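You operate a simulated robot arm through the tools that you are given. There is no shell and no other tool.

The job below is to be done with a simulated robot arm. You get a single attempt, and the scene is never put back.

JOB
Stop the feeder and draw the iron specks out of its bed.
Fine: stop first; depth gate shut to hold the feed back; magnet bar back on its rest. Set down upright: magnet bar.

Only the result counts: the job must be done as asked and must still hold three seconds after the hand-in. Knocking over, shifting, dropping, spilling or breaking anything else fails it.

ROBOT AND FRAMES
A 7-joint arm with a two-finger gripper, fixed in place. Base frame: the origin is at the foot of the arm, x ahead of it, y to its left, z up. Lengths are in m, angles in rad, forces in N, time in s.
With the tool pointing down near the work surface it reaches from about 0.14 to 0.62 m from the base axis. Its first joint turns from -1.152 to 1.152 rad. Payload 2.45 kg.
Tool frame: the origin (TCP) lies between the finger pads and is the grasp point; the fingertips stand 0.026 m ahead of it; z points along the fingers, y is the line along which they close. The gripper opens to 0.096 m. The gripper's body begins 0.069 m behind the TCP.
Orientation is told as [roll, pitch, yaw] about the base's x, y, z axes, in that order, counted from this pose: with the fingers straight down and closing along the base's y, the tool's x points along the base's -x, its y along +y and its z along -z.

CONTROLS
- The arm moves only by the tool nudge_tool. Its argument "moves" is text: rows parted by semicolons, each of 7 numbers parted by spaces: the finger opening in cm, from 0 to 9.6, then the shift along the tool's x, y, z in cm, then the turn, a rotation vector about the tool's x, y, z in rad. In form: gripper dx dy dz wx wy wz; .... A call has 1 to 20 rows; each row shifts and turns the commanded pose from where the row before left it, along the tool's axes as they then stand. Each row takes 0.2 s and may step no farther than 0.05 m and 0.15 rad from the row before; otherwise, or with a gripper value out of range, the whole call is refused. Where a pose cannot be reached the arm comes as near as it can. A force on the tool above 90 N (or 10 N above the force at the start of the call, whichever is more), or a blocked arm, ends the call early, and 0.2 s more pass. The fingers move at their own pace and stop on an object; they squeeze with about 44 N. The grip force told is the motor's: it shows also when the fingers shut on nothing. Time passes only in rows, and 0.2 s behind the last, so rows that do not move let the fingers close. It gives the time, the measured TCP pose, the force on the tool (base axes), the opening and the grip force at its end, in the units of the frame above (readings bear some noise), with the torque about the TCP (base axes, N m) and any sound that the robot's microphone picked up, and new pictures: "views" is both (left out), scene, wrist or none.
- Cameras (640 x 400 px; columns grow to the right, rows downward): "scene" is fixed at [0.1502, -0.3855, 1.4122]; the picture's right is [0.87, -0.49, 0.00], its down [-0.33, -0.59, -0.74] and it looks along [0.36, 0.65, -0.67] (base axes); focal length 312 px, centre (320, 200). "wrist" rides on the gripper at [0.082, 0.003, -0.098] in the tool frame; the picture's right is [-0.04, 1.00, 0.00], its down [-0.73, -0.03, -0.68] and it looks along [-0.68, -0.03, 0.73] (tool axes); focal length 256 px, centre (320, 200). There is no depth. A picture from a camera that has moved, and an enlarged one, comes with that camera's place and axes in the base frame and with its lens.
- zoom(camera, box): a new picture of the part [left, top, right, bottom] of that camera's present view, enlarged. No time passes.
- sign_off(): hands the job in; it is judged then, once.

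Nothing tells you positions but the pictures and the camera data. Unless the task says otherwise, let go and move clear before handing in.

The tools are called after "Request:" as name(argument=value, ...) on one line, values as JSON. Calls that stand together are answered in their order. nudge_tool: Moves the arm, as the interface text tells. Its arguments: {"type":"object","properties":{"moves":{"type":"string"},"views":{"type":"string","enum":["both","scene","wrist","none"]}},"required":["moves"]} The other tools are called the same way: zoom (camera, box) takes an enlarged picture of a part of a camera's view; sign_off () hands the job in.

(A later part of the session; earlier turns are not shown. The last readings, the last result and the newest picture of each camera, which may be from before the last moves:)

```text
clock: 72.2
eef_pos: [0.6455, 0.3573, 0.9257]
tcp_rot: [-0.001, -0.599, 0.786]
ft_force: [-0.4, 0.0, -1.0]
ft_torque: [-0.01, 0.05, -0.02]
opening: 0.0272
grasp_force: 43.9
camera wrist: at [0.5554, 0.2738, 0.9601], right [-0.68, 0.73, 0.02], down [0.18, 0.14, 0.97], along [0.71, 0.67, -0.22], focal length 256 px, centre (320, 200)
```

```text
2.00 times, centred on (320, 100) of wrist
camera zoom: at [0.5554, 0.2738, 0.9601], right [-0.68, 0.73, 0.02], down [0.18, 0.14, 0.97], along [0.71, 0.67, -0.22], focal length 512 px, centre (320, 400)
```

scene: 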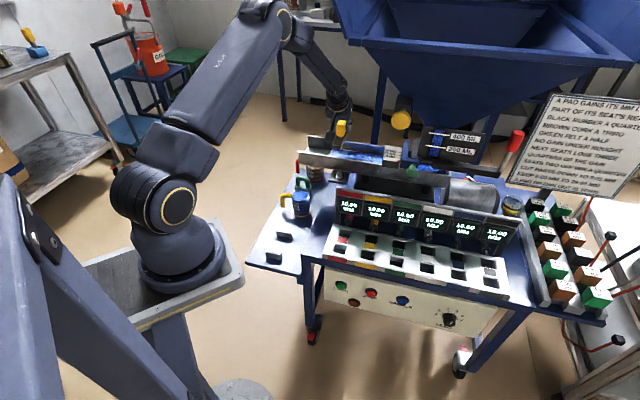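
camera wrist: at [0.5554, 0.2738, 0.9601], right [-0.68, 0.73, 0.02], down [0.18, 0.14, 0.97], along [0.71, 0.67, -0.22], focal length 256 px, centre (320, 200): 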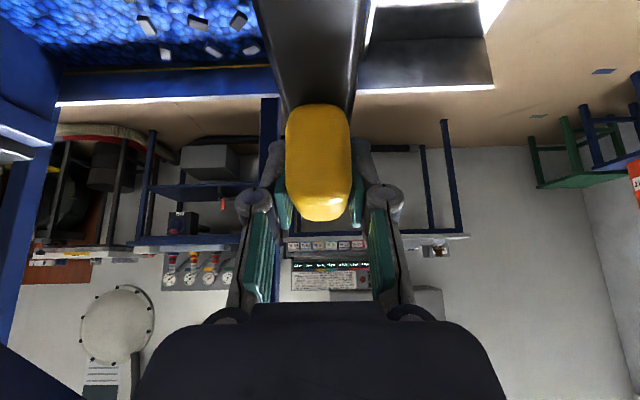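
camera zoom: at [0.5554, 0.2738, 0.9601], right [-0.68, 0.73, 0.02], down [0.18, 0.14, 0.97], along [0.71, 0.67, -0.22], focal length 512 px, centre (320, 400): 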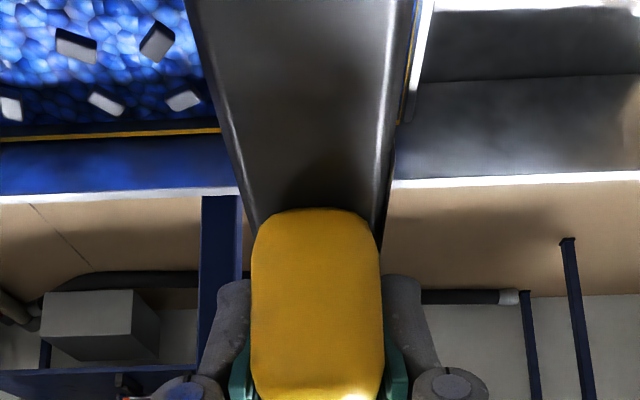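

The bar is centred at n 0.709, e 0.204. I'll lower gently and watch for the block catching a wall top around TCP z ≈ 0.89.

Request:
nudge_tool(moves="1 0.68 0 0.99 0 0 0; 1 0.68 0 0.99 0 0 0; 1 0 0 0 0 0 0", views="none")

Request:
nudge_tool(moves="1 0.28 0 0.41 0 0 0; 1 0 0 0 0 0 0", views="none")

Request:
nudge_tool(moves="1 0.28 0 0.41 0 0 0; 1 0 0 0 0 0 0")

Request:
zoom(camera="scene", box=[310, 110, 390, 170])

Request:
zoom(camera="wrist", box=[160, 0, 480, 200])

```text
clock: 73.0
eef_pos: [0.6456, 0.3567, 0.9025]
tcp_rot: [0.001, -0.601, 0.784]
ft_force: [-0.5, -0.1, -0.7]
ft_torque: [0.02, -0.01, 0.0]
opening: 0.0272
grasp_force: 44.3
```

```text
clock: 73.6
eef_pos: [0.6449, 0.3571, 0.8968]
tcp_rot: [0.001, -0.6, 0.787]
ft_force: [0.2, 0.0, -2.2]
ft_torque: [0.04, 0.01, 0.0]
opening: 0.0274
grasp_force: 43.6
```

```text
clock: 74.2
eef_pos: [0.6446, 0.3564, 0.8924]
tcp_rot: [0.001, -0.601, 0.785]
ft_force: [-0.1, 0.1, -1.6]
ft_torque: [-0.01, 0.02, 0.0]
opening: 0.0273
grasp_force: 44.2
camera wrist: at [0.5552, 0.273, 0.9261], right [-0.68, 0.73, 0.02], down [0.18, 0.14, 0.97], along [0.71, 0.67, -0.22], focal length 256 px, centre (320, 200)
```

scene: 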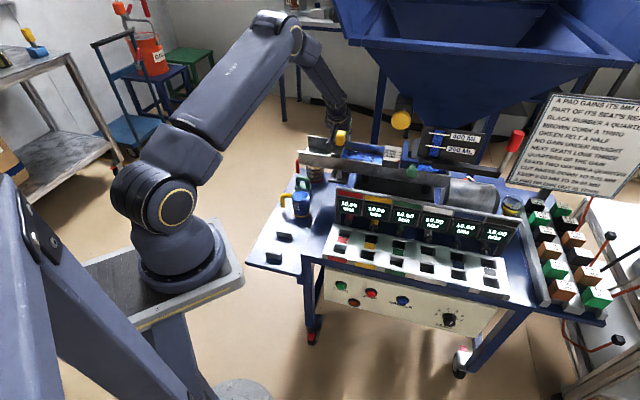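
wrist: 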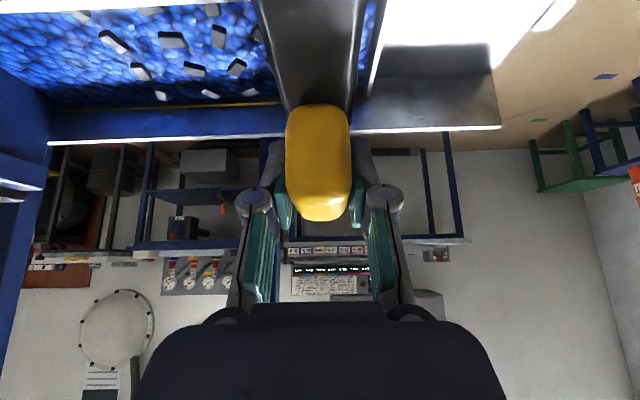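

```text
6.67 times, centred on (350, 140) of scene
camera zoom: at [0.1502, -0.3855, 1.4122], right [0.87, -0.49, 0.0], down [-0.33, -0.59, -0.74], along [0.36, 0.65, -0.67], focal length 2082 px, centre (120, 600)
```

zoom: 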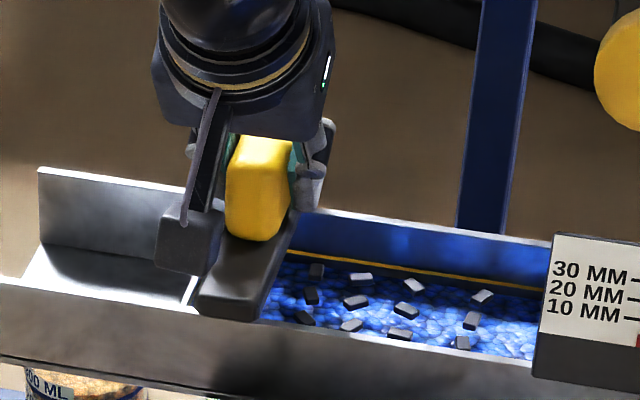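

```text
2.00 times, centred on (320, 100) of wrist
camera zoom: at [0.5552, 0.273, 0.9261], right [-0.68, 0.73, 0.02], down [0.18, 0.14, 0.97], along [0.71, 0.67, -0.22], focal length 512 px, centre (320, 400)
```

zoom: 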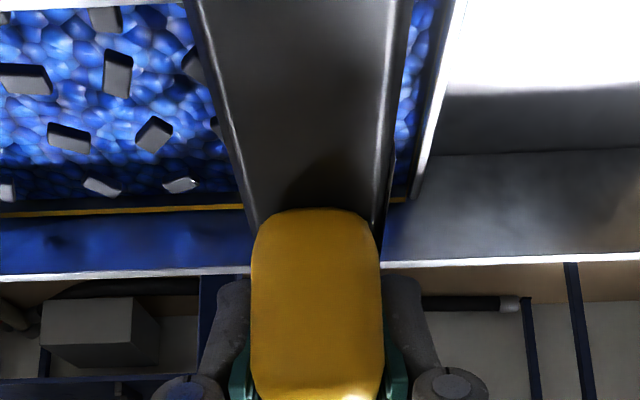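

There's no contact so far. I'll keep lowering in 3 mm steps with force checks.

Request:
nudge_tool(moves="1 0.17 0 0.25 0 0 0; 1 0 0 0 0 0 0", views="none")

Request:
nudge_tool(moves="1 0.17 0 0.25 0 0 0; 1 0 0 0 0 0 0", views="none")

Request:
nudge_tool(moves="1 0.17 0 0.25 0 0 0; 1 0 0 0 0 0 0", views="wrist")

Request:
zoom(camera="scene", box=[310, 110, 390, 170])

Request:
zoom(camera="wrist", box=[160, 0, 480, 200])

```text
clock: 74.8
eef_pos: [0.645, 0.3566, 0.8875]
tcp_rot: [0.001, -0.6, 0.786]
ft_force: [-0.1, 0.1, -2.2]
ft_torque: [0.0, 0.04, 0.01]
opening: 0.0273
grasp_force: 44.3
```

```text
clock: 75.4
eef_pos: [0.6447, 0.3567, 0.8861]
tcp_rot: [0.0, -0.601, 0.786]
ft_force: [0.0, -0.8, -0.7]
ft_torque: [-0.01, 0.02, 0.0]
opening: 0.0273
grasp_force: 44.0
```

```text
clock: 76.0
eef_pos: [0.645, 0.3558, 0.8824]
tcp_rot: [-0.001, -0.602, 0.785]
ft_force: [0.5, -0.3, -1.0]
ft_torque: [0.02, -0.03, 0.02]
opening: 0.0272
grasp_force: 43.9
camera wrist: at [0.5551, 0.2721, 0.9173], right [-0.68, 0.73, 0.02], down [0.18, 0.14, 0.97], along [0.71, 0.67, -0.22], focal length 256 px, centre (320, 200)
```

wrist: 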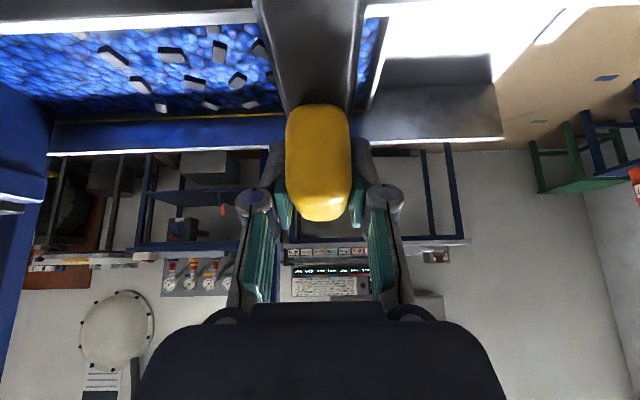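

```text
6.67 times, centred on (350, 140) of scene
camera zoom: at [0.1502, -0.3855, 1.4122], right [0.87, -0.49, 0.0], down [-0.33, -0.59, -0.74], along [0.36, 0.65, -0.67], focal length 2082 px, centre (120, 600)
```

zoom: 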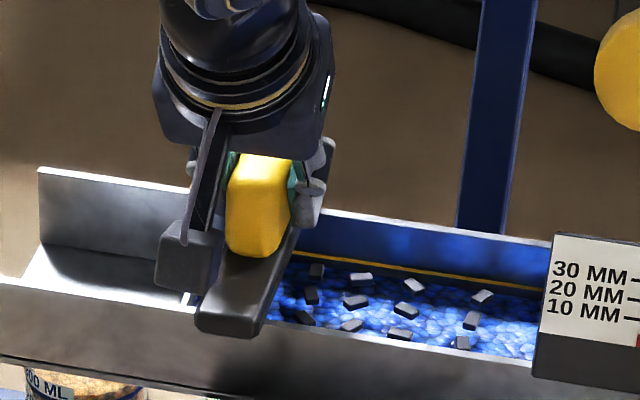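

```text
2.00 times, centred on (320, 100) of wrist
camera zoom: at [0.5551, 0.2721, 0.9173], right [-0.68, 0.73, 0.02], down [0.18, 0.14, 0.97], along [0.71, 0.67, -0.22], focal length 512 px, centre (320, 400)
```

zoom: 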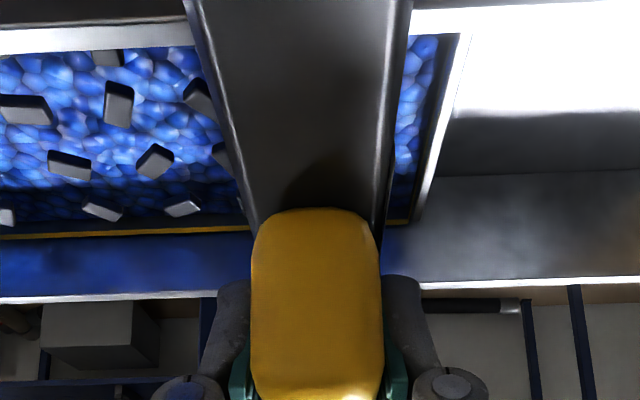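

The block is now down inside the tray with no contact. Continuing down toward the point where the plate nearly meets the wall tops.

Request:
nudge_tool(moves="1 0.17 0 0.25 0 0 0; 1 0 0 0 0 0 0", views="none")

Request:
nudge_tool(moves="1 0.17 0 0.25 0 0 0; 1 0 0 0 0 0 0", views="none")

Request:
nudge_tool(moves="1 0.11 0 0.165 0 0 0; 1 0 0 0 0 0 0", views="wrist")

Request:
zoom(camera="scene", box=[310, 110, 390, 170])

Request:
zoom(camera="wrist", box=[160, 0, 480, 200])

```text
clock: 76.6
eef_pos: [0.6438, 0.3563, 0.8803]
tcp_rot: [0.001, -0.599, 0.786]
ft_force: [-1.7, -1.4, 4.4]
ft_torque: [-0.19, 0.3, -0.05]
opening: 0.0273
grasp_force: 44.0
```

```text
clock: 77.2
eef_pos: [0.6454, 0.3564, 0.8789]
tcp_rot: [-0.003, -0.606, 0.785]
ft_force: [-6.4, -3.8, 22.8]
ft_torque: [-0.42, 0.5, -0.01]
opening: 0.0272
grasp_force: 44.2
```

```text
clock: 77.8
eef_pos: [0.6452, 0.3566, 0.8794]
tcp_rot: [-0.002, -0.608, 0.787]
ft_force: [-5.2, -1.2, 31.4]
ft_torque: [0.41, -0.3, 0.02]
opening: 0.0272
grasp_force: 44.2
camera wrist: at [0.5561, 0.2732, 0.9121], right [-0.68, 0.73, 0.02], down [0.17, 0.13, 0.98], along [0.71, 0.67, -0.22], focal length 256 px, centre (320, 200)
```

wrist: 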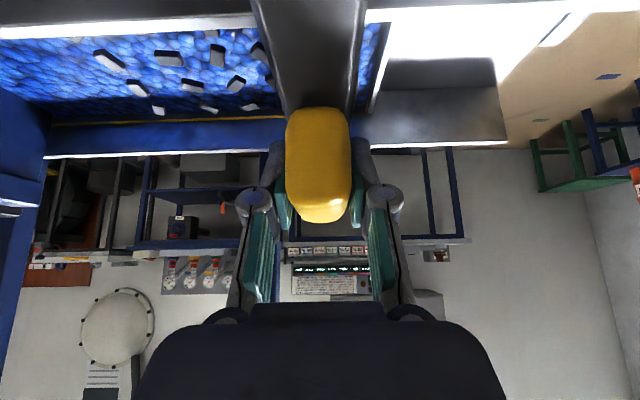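

```text
6.67 times, centred on (350, 140) of scene
camera zoom: at [0.1494, -0.3859, 1.4121], right [0.87, -0.49, 0.0], down [-0.33, -0.59, -0.74], along [0.36, 0.65, -0.67], focal length 2082 px, centre (120, 600)
```

zoom: 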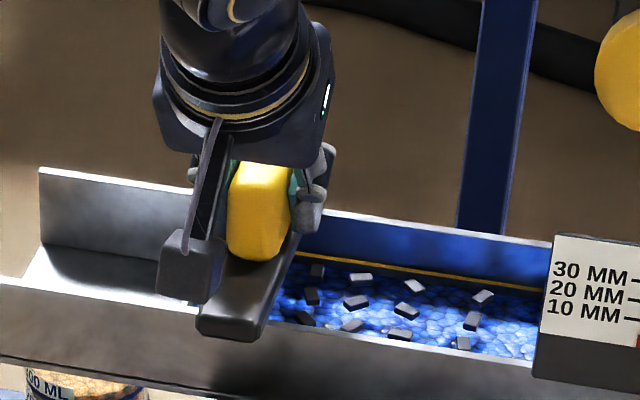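

```text
2.00 times, centred on (320, 100) of wrist
camera zoom: at [0.5561, 0.2732, 0.9121], right [-0.68, 0.73, 0.02], down [0.17, 0.13, 0.98], along [0.71, 0.67, -0.22], focal length 512 px, centre (320, 400)
```

zoom: 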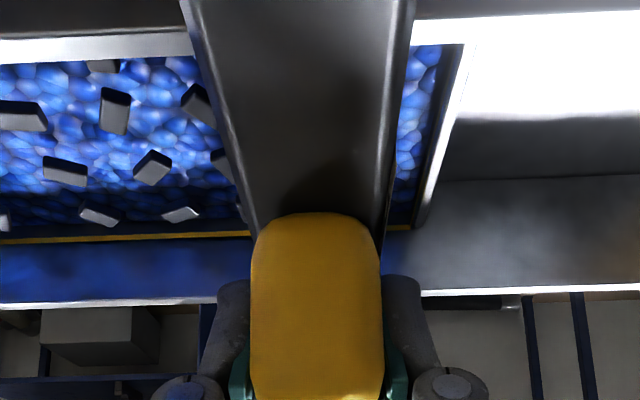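

The plate is resting on both wall tops at TCP z ≈ 0.8795, which fits the design. I'll unload to about 1 mm above the walls, sweep along +e a little, and see whether the specks left behind have been picked up.

Request:
nudge_tool(moves="1 -0.34 0 -0.5 0 0 0; 1 0 0 0 0 0 0", views="none")

Request:
nudge_tool(moves="1 0 -0.8 0 0 0 0; 1 0 -0.8 0 0 0 0; 1 0 -0.8 0 0 0 0; 1 0 -0.8 0 0 0 0; 1 0 0 0 0 0 0", views="wrist")

Request:
zoom(camera="scene", box=[310, 110, 390, 170])

Request:
zoom(camera="wrist", box=[160, 0, 480, 200])

```text
clock: 78.4
eef_pos: [0.6444, 0.3561, 0.8794]
tcp_rot: [0.002, -0.594, 0.786]
ft_force: [2.4, 0.8, 3.3]
ft_torque: [0.16, -0.41, -0.07]
opening: 0.0272
grasp_force: 44.3
```

```text
clock: 79.6
eef_pos: [0.668, 0.3337, 0.8799]
tcp_rot: [0.0, -0.597, 0.784]
ft_force: [-0.2, 0.0, -1.9]
ft_torque: [0.0, 0.01, -0.02]
opening: 0.0273
grasp_force: 44.2
camera wrist: at [0.5783, 0.25, 0.9152], right [-0.68, 0.73, 0.02], down [0.18, 0.14, 0.97], along [0.71, 0.67, -0.22], focal length 256 px, centre (320, 200)
```

wrist: 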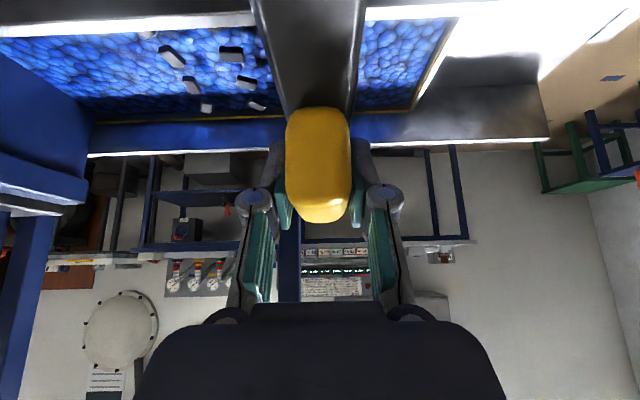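

```text
6.67 times, centred on (350, 140) of scene
camera zoom: at [0.1502, -0.3855, 1.4122], right [0.87, -0.49, 0.0], down [-0.33, -0.59, -0.74], along [0.36, 0.65, -0.67], focal length 2082 px, centre (120, 600)
```

zoom: 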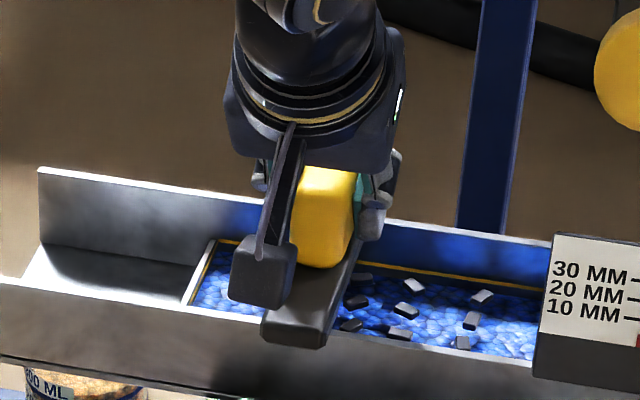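

```text
2.00 times, centred on (320, 100) of wrist
camera zoom: at [0.5783, 0.25, 0.9152], right [-0.68, 0.73, 0.02], down [0.18, 0.14, 0.97], along [0.71, 0.67, -0.22], focal length 512 px, centre (320, 400)
```

zoom: 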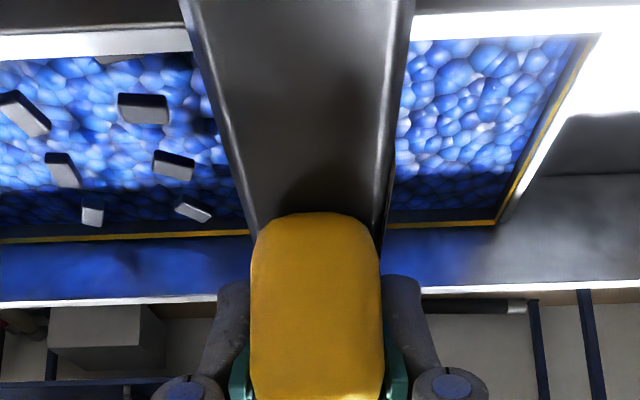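

It works: the bed is clean behind the bar, with the first two columns picked up. Before sweeping further I'll check the arm's clearance to the hopper rim.

Request:
nudge_tool(moves="1 0 -0.7 0 0 0 0; 1 0 -0.7 0 0 0 0; 1 0 0 0 0 0 0")

Request:
zoom(camera="scene", box=[230, 0, 430, 125])

Request:
zoom(camera="wrist", box=[0, 0, 480, 400])

```text
clock: 80.4
eef_pos: [0.6773, 0.3234, 0.8797]
tcp_rot: [0.001, -0.599, 0.786]
ft_force: [0.2, 0.1, -0.8]
ft_torque: [-0.02, 0.03, 0.0]
opening: 0.0271
grasp_force: 44.2
camera wrist: at [0.5884, 0.2402, 0.9147], right [-0.68, 0.73, 0.02], down [0.18, 0.14, 0.97], along [0.71, 0.67, -0.22], focal length 256 px, centre (320, 200)
```

scene: 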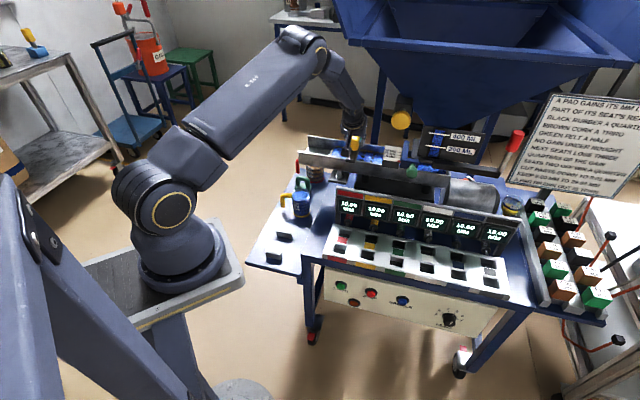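
wrist: 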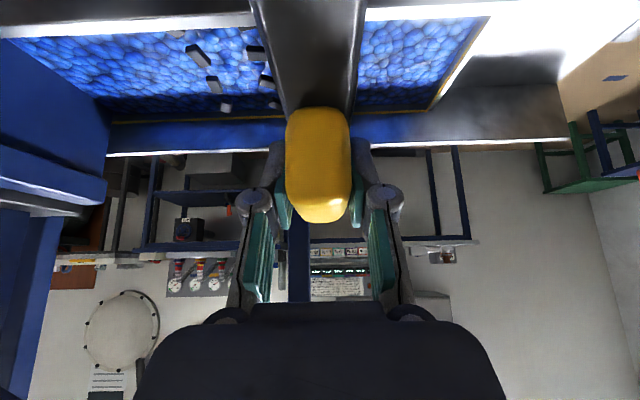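

```text
3.20 times, centred on (330, 62) of scene
camera zoom: at [0.1502, -0.3855, 1.4122], right [0.87, -0.49, 0.0], down [-0.33, -0.59, -0.74], along [0.36, 0.65, -0.67], focal length 999 px, centre (288, 640)
```

zoom: 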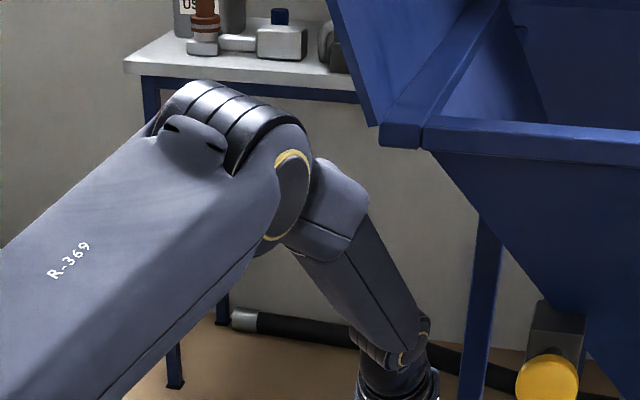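

```text
1.00 times, centred on (240, 200) of wrist (not enlarged: the box is as wide or as high as the picture)
camera zoom: at [0.5884, 0.2402, 0.9147], right [-0.68, 0.73, 0.02], down [0.18, 0.14, 0.97], along [0.71, 0.67, -0.22], focal length 256 px, centre (400, 200)
```

zoom: 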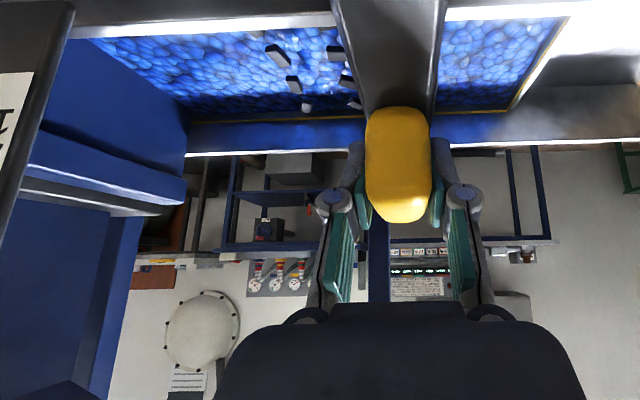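

Columns 4 and 5 remain at e ≈ 0.282 and 0.315, and the forearm clearance to the hopper corner is only a couple of centimetres. Yawing the bar slightly inside the tray swings the wrist away from the hopper while the block still fits. I'll yaw −0.15 and sweep to e ≈ 0.282.

Request:
nudge_tool(moves="1 0 0 0 0.0424 0 0.0619; 1 0 0 0 0.0424 0 0.0619; 1 0 0 0 0 0 0", views="none")

Request:
nudge_tool(moves="1 -0.1 -0.79 0.07 0 0 0; 1 -0.1 -0.79 0.07 0 0 0; 1 -0.1 -0.79 0.07 0 0 0; 1 -0.1 -0.79 0.07 0 0 0; 1 0 0 0 0 0 0")

Request:
zoom(camera="scene", box=[230, 0, 430, 125])

Request:
zoom(camera="wrist", box=[160, 0, 480, 200])

Request:
zoom(camera="scene", box=[310, 110, 410, 170])

```text
clock: 81.2
eef_pos: [0.6783, 0.3234, 0.8804]
tcp_rot: [0.0, -0.602, 0.636]
ft_force: [0.1, -0.8, -0.8]
ft_torque: [0.04, 0.02, -0.01]
opening: 0.027
grasp_force: 44.2
```

```text
clock: 82.4
eef_pos: [0.7006, 0.301, 0.881]
tcp_rot: [0.001, -0.602, 0.635]
ft_force: [-0.2, 0.1, -1.1]
ft_torque: [-0.04, 0.01, 0.0]
opening: 0.0273
grasp_force: 43.7
camera wrist: at [0.5993, 0.2319, 0.916], right [-0.57, 0.82, 0.02], down [0.2, 0.11, 0.97], along [0.8, 0.56, -0.22], focal length 256 px, centre (320, 200)
```

scene: 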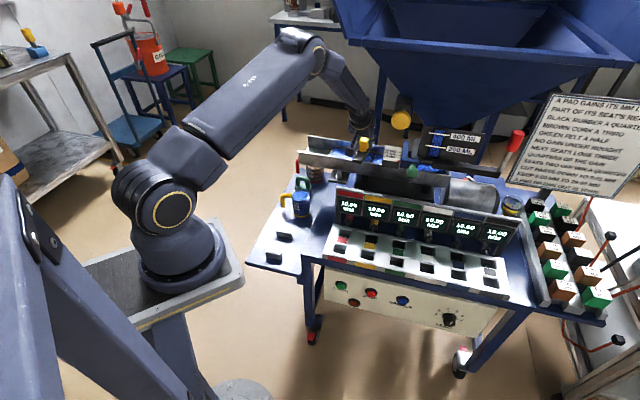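
wrist: 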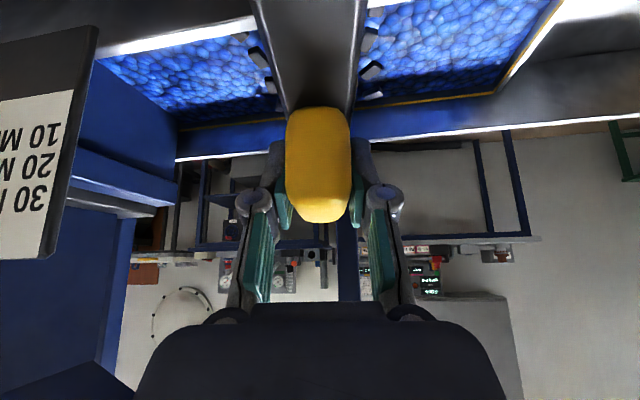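

```text
3.20 times, centred on (330, 62) of scene
camera zoom: at [0.1502, -0.3855, 1.4122], right [0.87, -0.49, 0.0], down [-0.33, -0.59, -0.74], along [0.36, 0.65, -0.67], focal length 999 px, centre (288, 640)
```

zoom: 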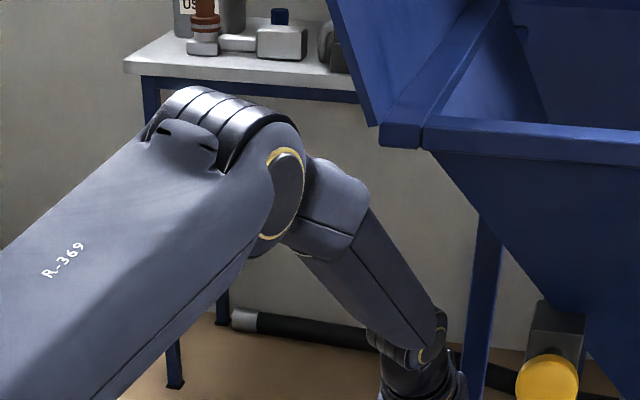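

```text
2.00 times, centred on (320, 100) of wrist
camera zoom: at [0.5993, 0.2319, 0.916], right [-0.57, 0.82, 0.02], down [0.2, 0.11, 0.97], along [0.8, 0.56, -0.22], focal length 512 px, centre (320, 400)
```

zoom: 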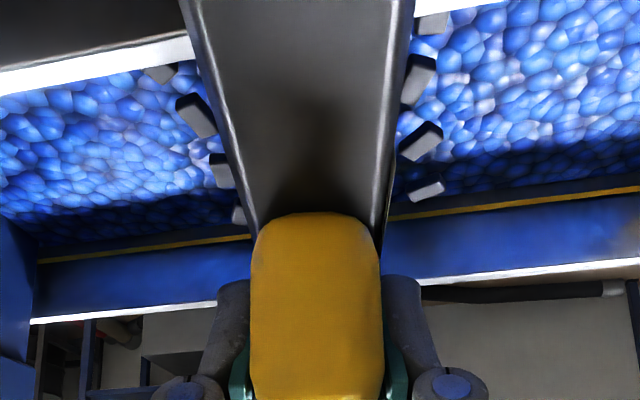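

```text
6.40 times, centred on (360, 140) of scene
camera zoom: at [0.1502, -0.3855, 1.4122], right [0.87, -0.49, 0.0], down [-0.33, -0.59, -0.74], along [0.36, 0.65, -0.67], focal length 1999 px, centre (64, 584)
```

zoom: 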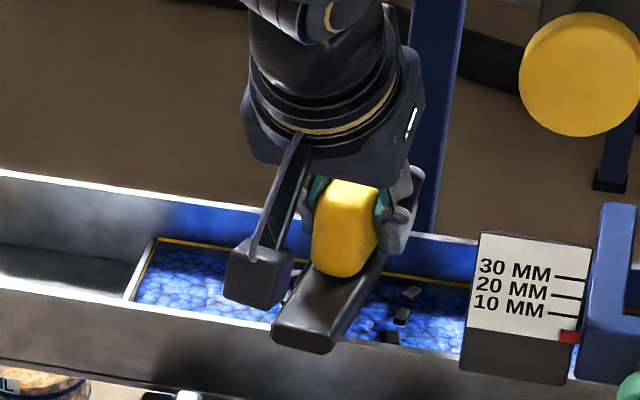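

One column, at e ≈ 0.252, was left behind. The two that were picked up went while the plate was resting on the walls, so I'm now about 1 mm too high. I'll lower to light contact with the walls and look.

Request:
nudge_tool(moves="1 0.085 0 0.124 0 0 0; 1 0 0 0 0 0 0", views="none")

Request:
nudge_tool(moves="1 0.06 0 0.083 0 0 0; 1 0 0 0 0 0 0", views="wrist")

Request:
zoom(camera="wrist", box=[160, 0, 480, 200])

```text
clock: 83.0
eef_pos: [0.701, 0.302, 0.8803]
tcp_rot: [0.0, -0.599, 0.636]
ft_force: [-0.3, -0.1, -1.0]
ft_torque: [0.0, 0.02, 0.0]
opening: 0.0269
grasp_force: 44.1
```

```text
clock: 83.6
eef_pos: [0.7006, 0.302, 0.8791]
tcp_rot: [-0.001, -0.6, 0.636]
ft_force: [-0.5, -0.3, 0.7]
ft_torque: [0.03, -0.09, 0.01]
opening: 0.027
grasp_force: 43.7
camera wrist: at [0.5996, 0.232, 0.9135], right [-0.57, 0.82, 0.02], down [0.2, 0.11, 0.97], along [0.8, 0.56, -0.22], focal length 256 px, centre (320, 200)
```

wrist: 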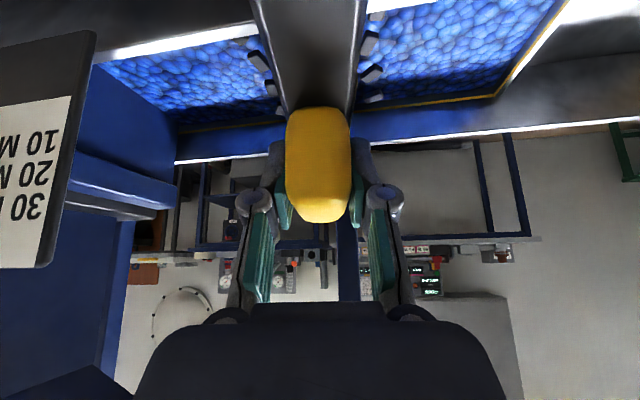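

```text
2.00 times, centred on (320, 100) of wrist
camera zoom: at [0.5996, 0.232, 0.9135], right [-0.57, 0.82, 0.02], down [0.2, 0.11, 0.97], along [0.8, 0.56, -0.22], focal length 512 px, centre (320, 400)
```

zoom: 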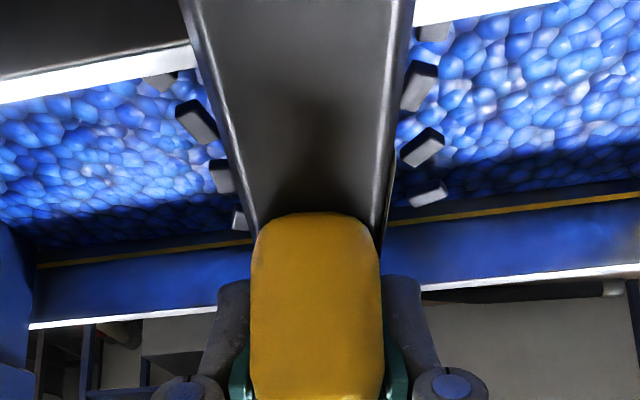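

The plate is now in very light contact with the walls. I'll slide back over the missed column at this height and see whether it lifts.

Request:
nudge_tool(moves="1 0.03 0 0.04 0 0 0; 1 0.09 0.74 -0.063 0 0 0; 1 0.09 0.74 -0.063 0 0 0; 1 0.09 0.74 -0.063 0 0 0; 1 0.09 0.74 -0.063 0 0 0; 1 0 0 0 0 0 0; 1 0 0 0 0 0 0", views="wrist")

Request:
zoom(camera="wrist", box=[160, 0, 480, 200])

Request:
zoom(camera="scene", box=[310, 110, 410, 170])

```text
clock: 85.2
eef_pos: [0.6796, 0.323, 0.8784]
tcp_rot: [0.001, -0.604, 0.637]
ft_force: [3.4, -1.6, 10.4]
ft_torque: [0.36, -0.63, -0.12]
opening: 0.0275
grasp_force: 43.6
camera wrist: at [0.5786, 0.2535, 0.913], right [-0.57, 0.82, 0.02], down [0.19, 0.11, 0.98], along [0.8, 0.56, -0.22], focal length 256 px, centre (320, 200)
```

wrist: 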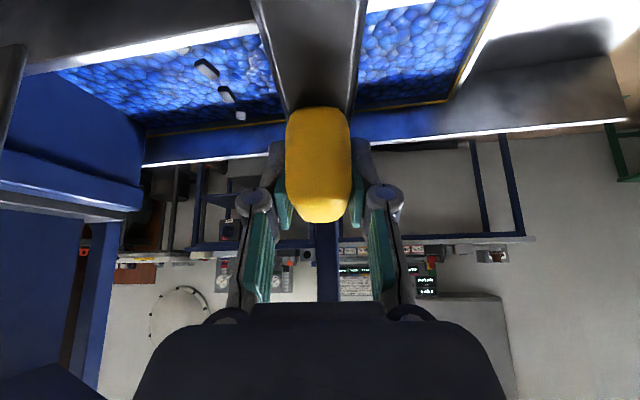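

```text
2.00 times, centred on (320, 100) of wrist
camera zoom: at [0.5786, 0.2535, 0.913], right [-0.57, 0.82, 0.02], down [0.19, 0.11, 0.98], along [0.8, 0.56, -0.22], focal length 512 px, centre (320, 400)
```

zoom: 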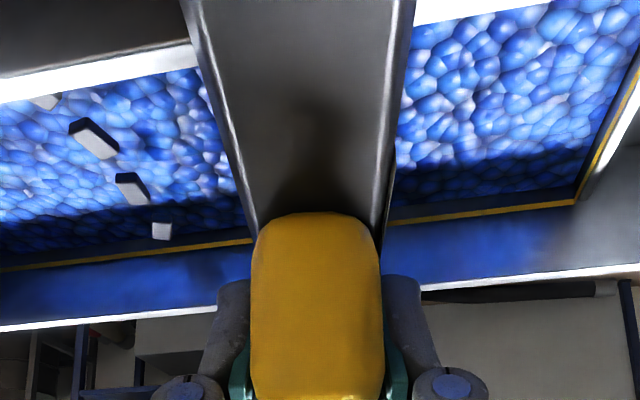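

```text
6.40 times, centred on (360, 140) of scene
camera zoom: at [0.15, -0.3857, 1.4121], right [0.87, -0.49, 0.0], down [-0.33, -0.59, -0.74], along [0.36, 0.65, -0.67], focal length 1999 px, centre (64, 584)
```

zoom: 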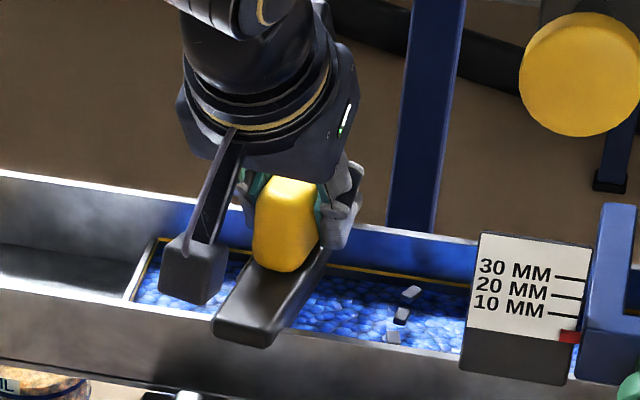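

Column 4 is gone, so picking up works at contact height even with the yaw. Only column 5 is visible ahead now. I'll slide forward again to check that the missed column came up as well.

Request:
nudge_tool(moves="1 -0.03 0 -0.05 0 0 0; 1 -0.1 -0.84 0.07 0 0 0; 1 -0.1 -0.84 0.07 0 0 0; 1 -0.1 -0.84 0.07 0 0 0; 1 -0.1 -0.84 0.07 0 0 0; 1 0 0 0 0 0 0", views="wrist")

Request:
zoom(camera="wrist", box=[160, 0, 480, 200])

Request:
zoom(camera="scene", box=[230, 0, 430, 125])

```text
clock: 86.6
eef_pos: [0.7031, 0.2991, 0.8781]
tcp_rot: [0.001, -0.602, 0.636]
ft_force: [-4.3, 4.1, 14.9]
ft_torque: [0.66, -0.62, 0.23]
opening: 0.0273
grasp_force: 43.8
camera wrist: at [0.6023, 0.2296, 0.913], right [-0.57, 0.82, 0.02], down [0.19, 0.11, 0.97], along [0.8, 0.56, -0.22], focal length 256 px, centre (320, 200)
```

wrist: 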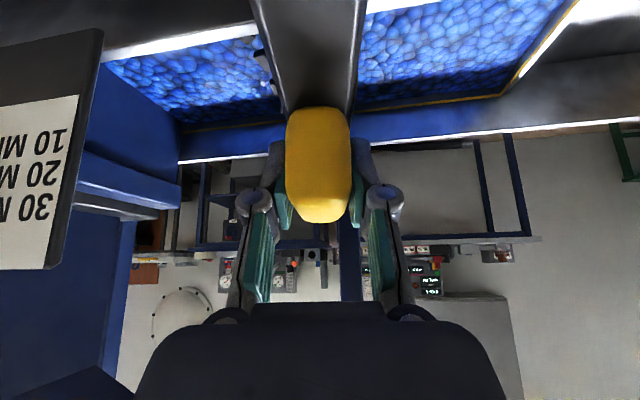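

```text
2.00 times, centred on (320, 100) of wrist
camera zoom: at [0.6023, 0.2296, 0.913], right [-0.57, 0.82, 0.02], down [0.19, 0.11, 0.97], along [0.8, 0.56, -0.22], focal length 512 px, centre (320, 400)
```

zoom: 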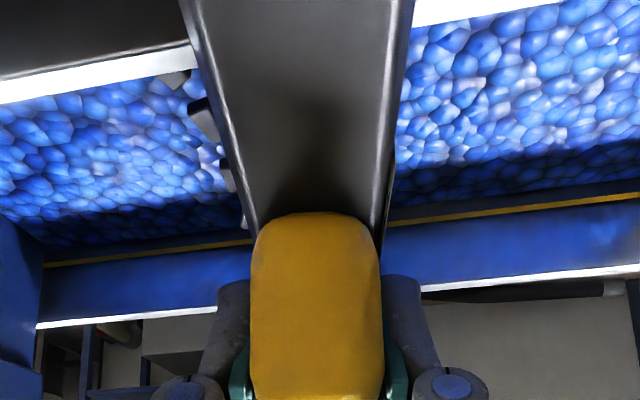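

```text
3.20 times, centred on (330, 62) of scene
camera zoom: at [0.1497, -0.3856, 1.4122], right [0.87, -0.49, 0.0], down [-0.33, -0.59, -0.74], along [0.36, 0.65, -0.67], focal length 999 px, centre (288, 640)
```

zoom: 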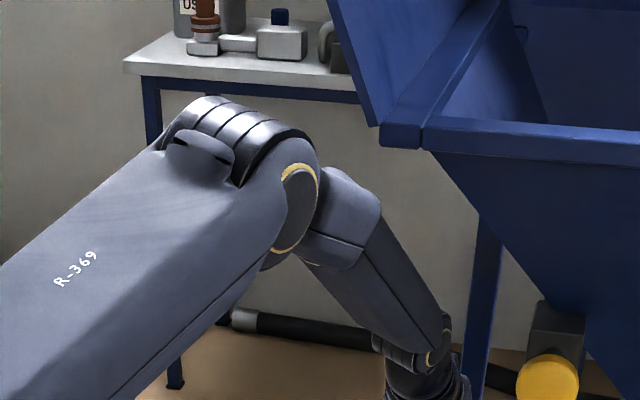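

Column 3 is gone too, leaving only the last column at e ≈ 0.312. I'll ease the contact, yaw slightly further so the wrist stays where it is relative to the hopper, and slide to e ≈ 0.306.

Request:
nudge_tool(moves="1 -0.04 0 -0.055 0 0 0; 1 0 0 0 0.0339 0 0.0495; 1 0 0 0 0.0339 0 0.0495; 1 0 0 0 0 0 0", views="none")

Request:
nudge_tool(moves="1 -0.15 -0.65 0.1 0 0 0; 1 -0.15 -0.65 0.1 0 0 0; 1 -0.15 -0.65 0.1 0 0 0; 1 0 0 0 0 0 0; 1 0 0 0 0 0 0")

Request:
zoom(camera="wrist", box=[160, 0, 480, 200])

Request:
zoom(camera="scene", box=[310, 110, 410, 170])

```text
clock: 87.6
eef_pos: [0.7043, 0.2983, 0.8797]
tcp_rot: [0.001, -0.598, 0.515]
ft_force: [-0.4, 3.4, 7.8]
ft_torque: [0.28, -0.55, 0.2]
opening: 0.0272
grasp_force: 44.4
```

```text
clock: 88.8
eef_pos: [0.7174, 0.2836, 0.8787]
tcp_rot: [0.0, -0.598, 0.517]
ft_force: [-1.4, 1.7, 4.6]
ft_torque: [0.15, -0.3, 0.1]
opening: 0.0272
grasp_force: 43.9
camera wrist: at [0.608, 0.2274, 0.9135], right [-0.46, 0.89, 0.02], down [0.21, 0.08, 0.97], along [0.86, 0.46, -0.22], focal length 256 px, centre (320, 200)
```

scene: 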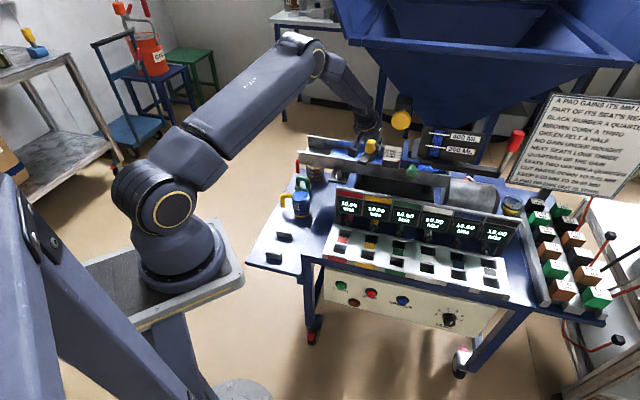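
wrist: 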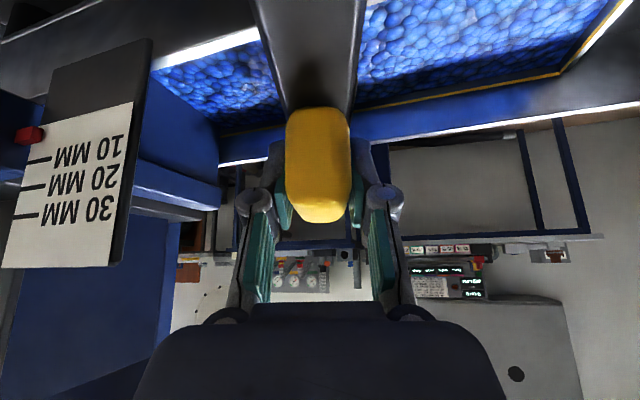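

```text
2.00 times, centred on (320, 100) of wrist
camera zoom: at [0.608, 0.2274, 0.9135], right [-0.46, 0.89, 0.02], down [0.21, 0.08, 0.97], along [0.86, 0.46, -0.22], focal length 512 px, centre (320, 400)
```

zoom: 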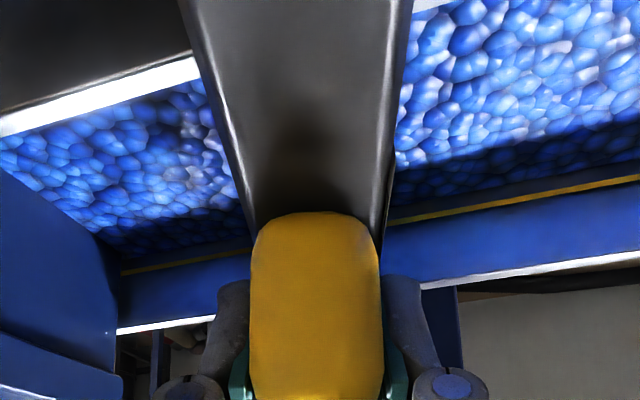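

```text
6.40 times, centred on (360, 140) of scene
camera zoom: at [0.15, -0.3855, 1.4122], right [0.87, -0.49, 0.0], down [-0.33, -0.59, -0.74], along [0.36, 0.65, -0.67], focal length 1999 px, centre (64, 584)
```

zoom: 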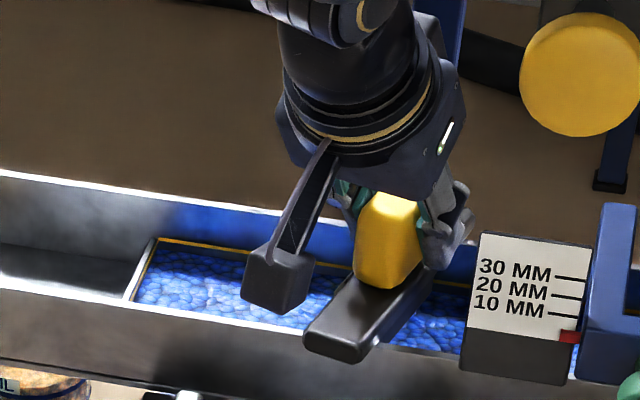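

No specks are visible on either side now. I'll slide back along −e to uncover the last column's place and check it.

Request:
zoom(camera="scene", box=[350, 150, 390, 175])

Request:
nudge_tool(moves="1 0.15 0.65 -0.1 0 0 0; 1 0.15 0.65 -0.1 0 0 0; 1 0.15 0.65 -0.1 0 0 0; 1 0.15 0.65 -0.1 0 0 0; 1 0.15 0.65 -0.1 0 0 0; 1 0 0 0 0 0 0", views="wrist")

Request:
zoom(camera="wrist", box=[160, 0, 480, 200])

Request:
zoom(camera="scene", box=[310, 120, 410, 180])

```text
16.00 times, centred on (370, 162) of scene
camera zoom: at [0.15, -0.3855, 1.4122], right [0.87, -0.49, 0.0], down [-0.33, -0.59, -0.74], along [0.36, 0.65, -0.67], focal length 4996 px, centre (-480, 800)
```

zoom: 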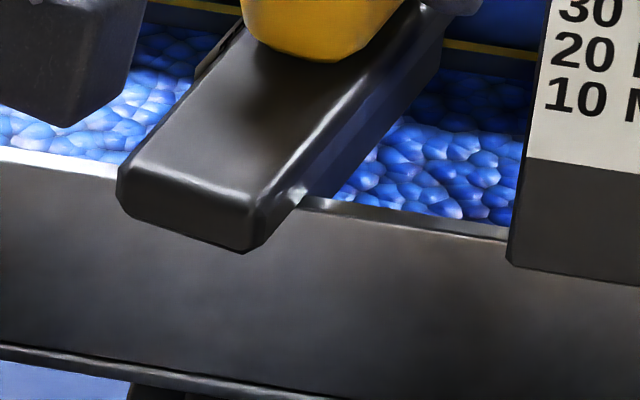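

```text
clock: 90.2
eef_pos: [0.6938, 0.3077, 0.8801]
tcp_rot: [0.001, -0.601, 0.515]
ft_force: [-0.1, 0.0, -2.0]
ft_torque: [0.01, 0.02, -0.02]
opening: 0.0271
grasp_force: 43.6
camera wrist: at [0.5852, 0.2512, 0.9139], right [-0.46, 0.89, 0.02], down [0.21, 0.08, 0.97], along [0.86, 0.46, -0.22], focal length 256 px, centre (320, 200)
```

wrist: 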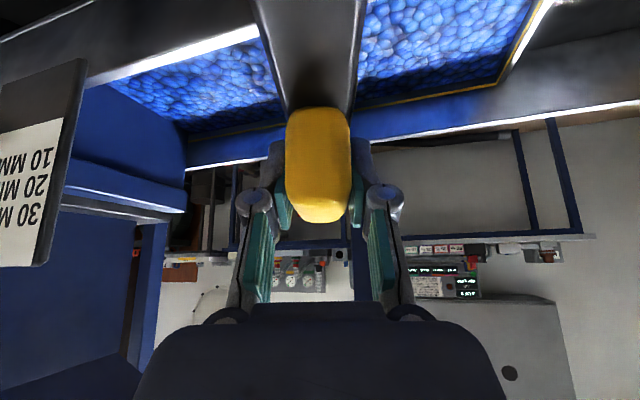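

```text
2.00 times, centred on (320, 100) of wrist
camera zoom: at [0.5852, 0.2512, 0.9139], right [-0.46, 0.89, 0.02], down [0.21, 0.08, 0.97], along [0.86, 0.46, -0.22], focal length 512 px, centre (320, 400)
```

zoom: 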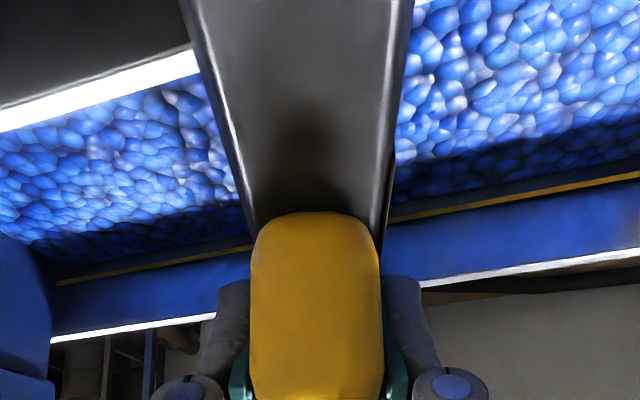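

```text
6.40 times, centred on (360, 150) of scene
camera zoom: at [0.1502, -0.3855, 1.4122], right [0.87, -0.49, 0.0], down [-0.33, -0.59, -0.74], along [0.36, 0.65, -0.67], focal length 1999 px, centre (64, 520)
```

zoom: 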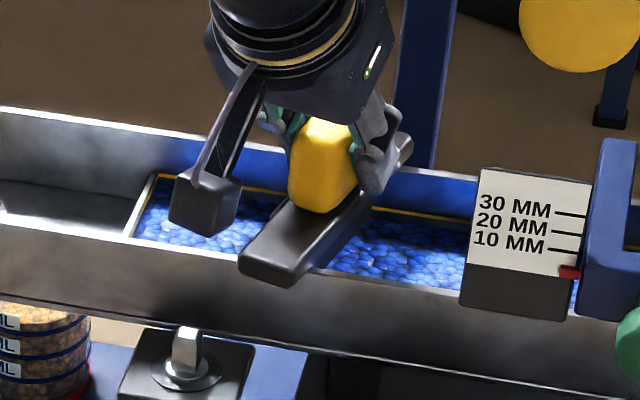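

The last column is gone as well. I'll lift straight up and verify the whole bed, including the strip hidden behind the near wall.

Request:
nudge_tool(moves="1 -0.57 0 -0.83 0 0 0; 1 -1.13 0 -1.65 0 0 0; 1 -1.7 0 -2.48 0 0 0; 1 -1.7 0 -2.48 0 0 0; 1 0 0 0 0 0 0")

Request:
zoom(camera="wrist", box=[100, 0, 540, 130])

Request:
zoom(camera="scene", box=[310, 90, 410, 175])

```text
clock: 91.4
eef_pos: [0.6943, 0.3091, 0.9694]
tcp_rot: [0.001, -0.599, 0.516]
ft_force: [0.1, -0.4, -2.5]
ft_torque: [0.02, -0.02, 0.04]
opening: 0.0273
grasp_force: 43.7
camera wrist: at [0.5843, 0.2518, 1.0041], right [-0.46, 0.89, 0.02], down [0.21, 0.08, 0.97], along [0.86, 0.46, -0.22], focal length 256 px, centre (320, 200)
```

scene: 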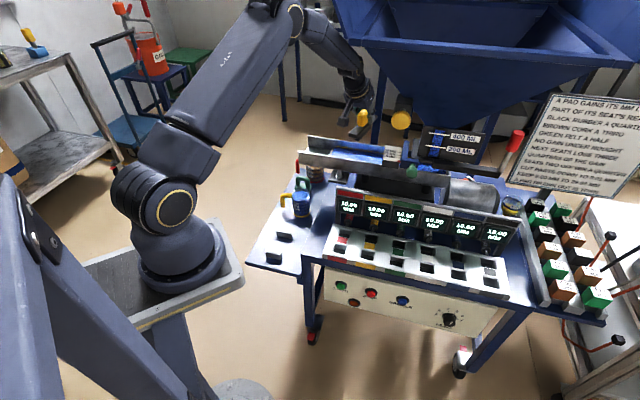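
wrist: 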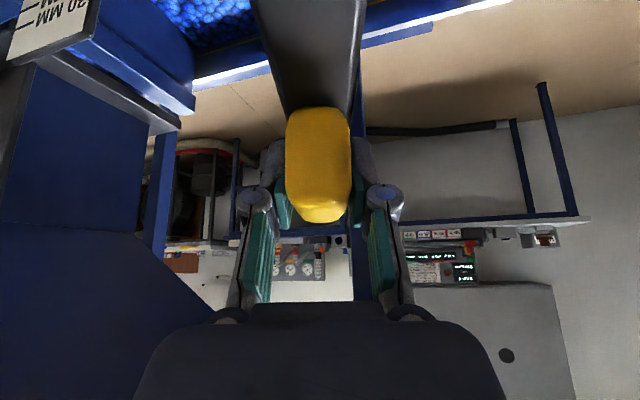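

```text
1.45 times, centred on (320, 65) of wrist
camera zoom: at [0.5843, 0.2518, 1.0041], right [-0.46, 0.89, 0.02], down [0.21, 0.08, 0.97], along [0.86, 0.46, -0.22], focal length 372 px, centre (320, 396)
```

zoom: 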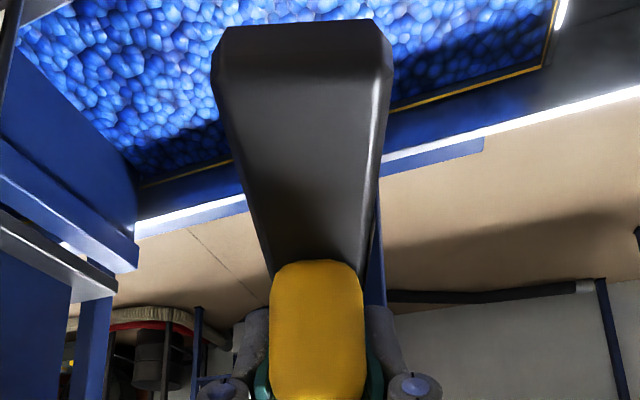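

```text
4.71 times, centred on (360, 132) of scene
camera zoom: at [0.1502, -0.3855, 1.4122], right [0.87, -0.49, 0.0], down [-0.33, -0.59, -0.74], along [0.36, 0.65, -0.67], focal length 1470 px, centre (132, 518)
```

zoom: 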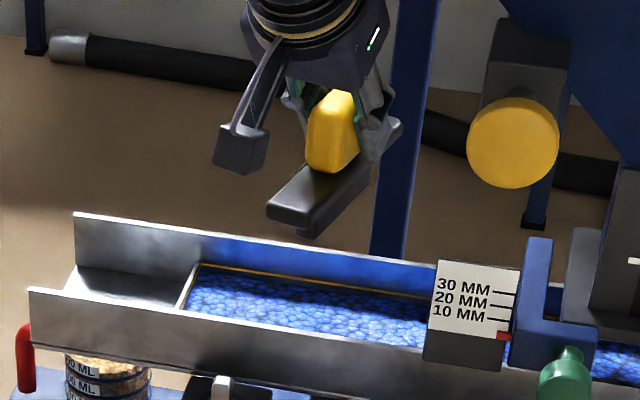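

The bed looks clean. I'll back away from the hopper, straighten the yaw, and take one steeper look at the strip by the near wall.

Request:
nudge_tool(moves="1 0.83 3.61 -0.57 0 0 0; 1 0.83 3.61 -0.57 0 0 0; 1 0.83 3.61 -0.57 0 0 0; 1 0.83 3.61 -0.57 0 0 0; 1 0 0 0 -0.0763 0 -0.1114; 1 0 0 0 -0.0763 0 -0.1114; 1 2.06 0 -1.41 0 0 0; 1 2.06 0 -1.41 0 0 0; 1 0 0 0 0 0.12 0; 1 0 0 0 0 0.12 0; 1 0 0 0 0 0.12 0; 1 0 0 0 0 0 0")

Request:
zoom(camera="wrist", box=[0, 0, 320, 200])

```text
clock: 94.0
eef_pos: [0.5518, 0.3792, 0.9679]
tcp_rot: [0.001, -0.238, 0.786]
ft_force: [0.3, -1.0, -0.4]
ft_torque: [0.03, 0.01, 0.02]
opening: 0.0275
grasp_force: 44.3
camera wrist: at [0.4768, 0.3098, 1.0446], right [-0.68, 0.73, 0.01], down [0.41, 0.37, 0.83], along [0.61, 0.57, -0.55], focal length 256 px, centre (320, 200)
```

scene: 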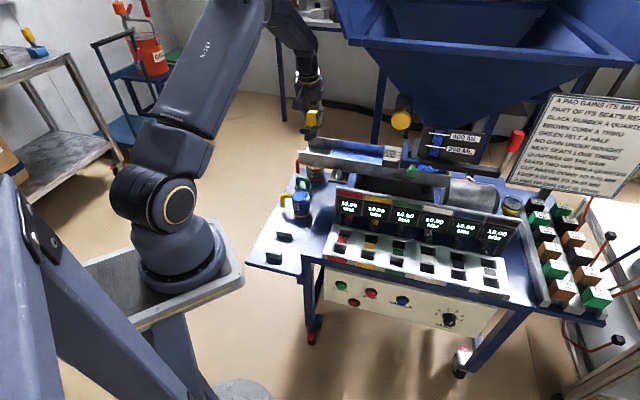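
wrist: 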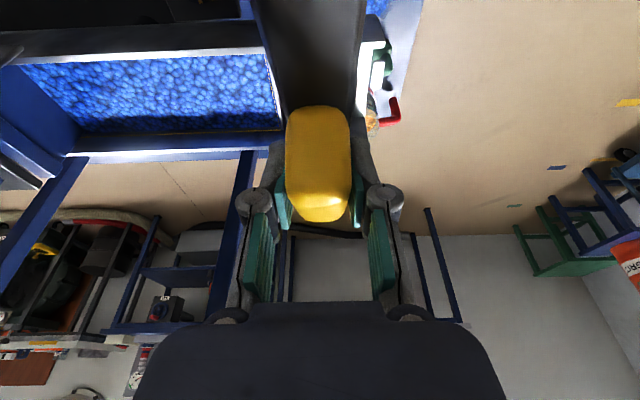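

```text
2.00 times, centred on (160, 100) of wrist
camera zoom: at [0.4768, 0.3098, 1.0446], right [-0.68, 0.73, 0.01], down [0.41, 0.37, 0.83], along [0.61, 0.57, -0.55], focal length 512 px, centre (640, 400)
```

zoom: 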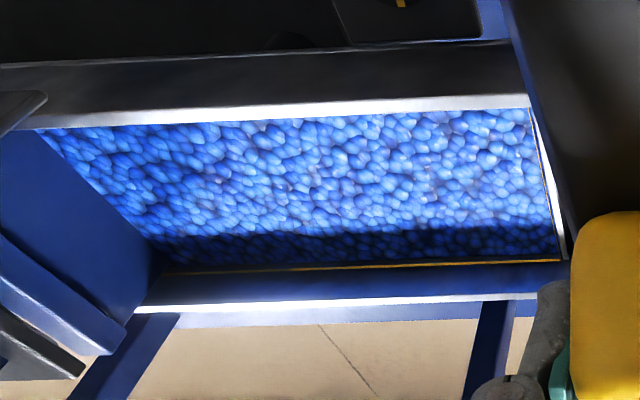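

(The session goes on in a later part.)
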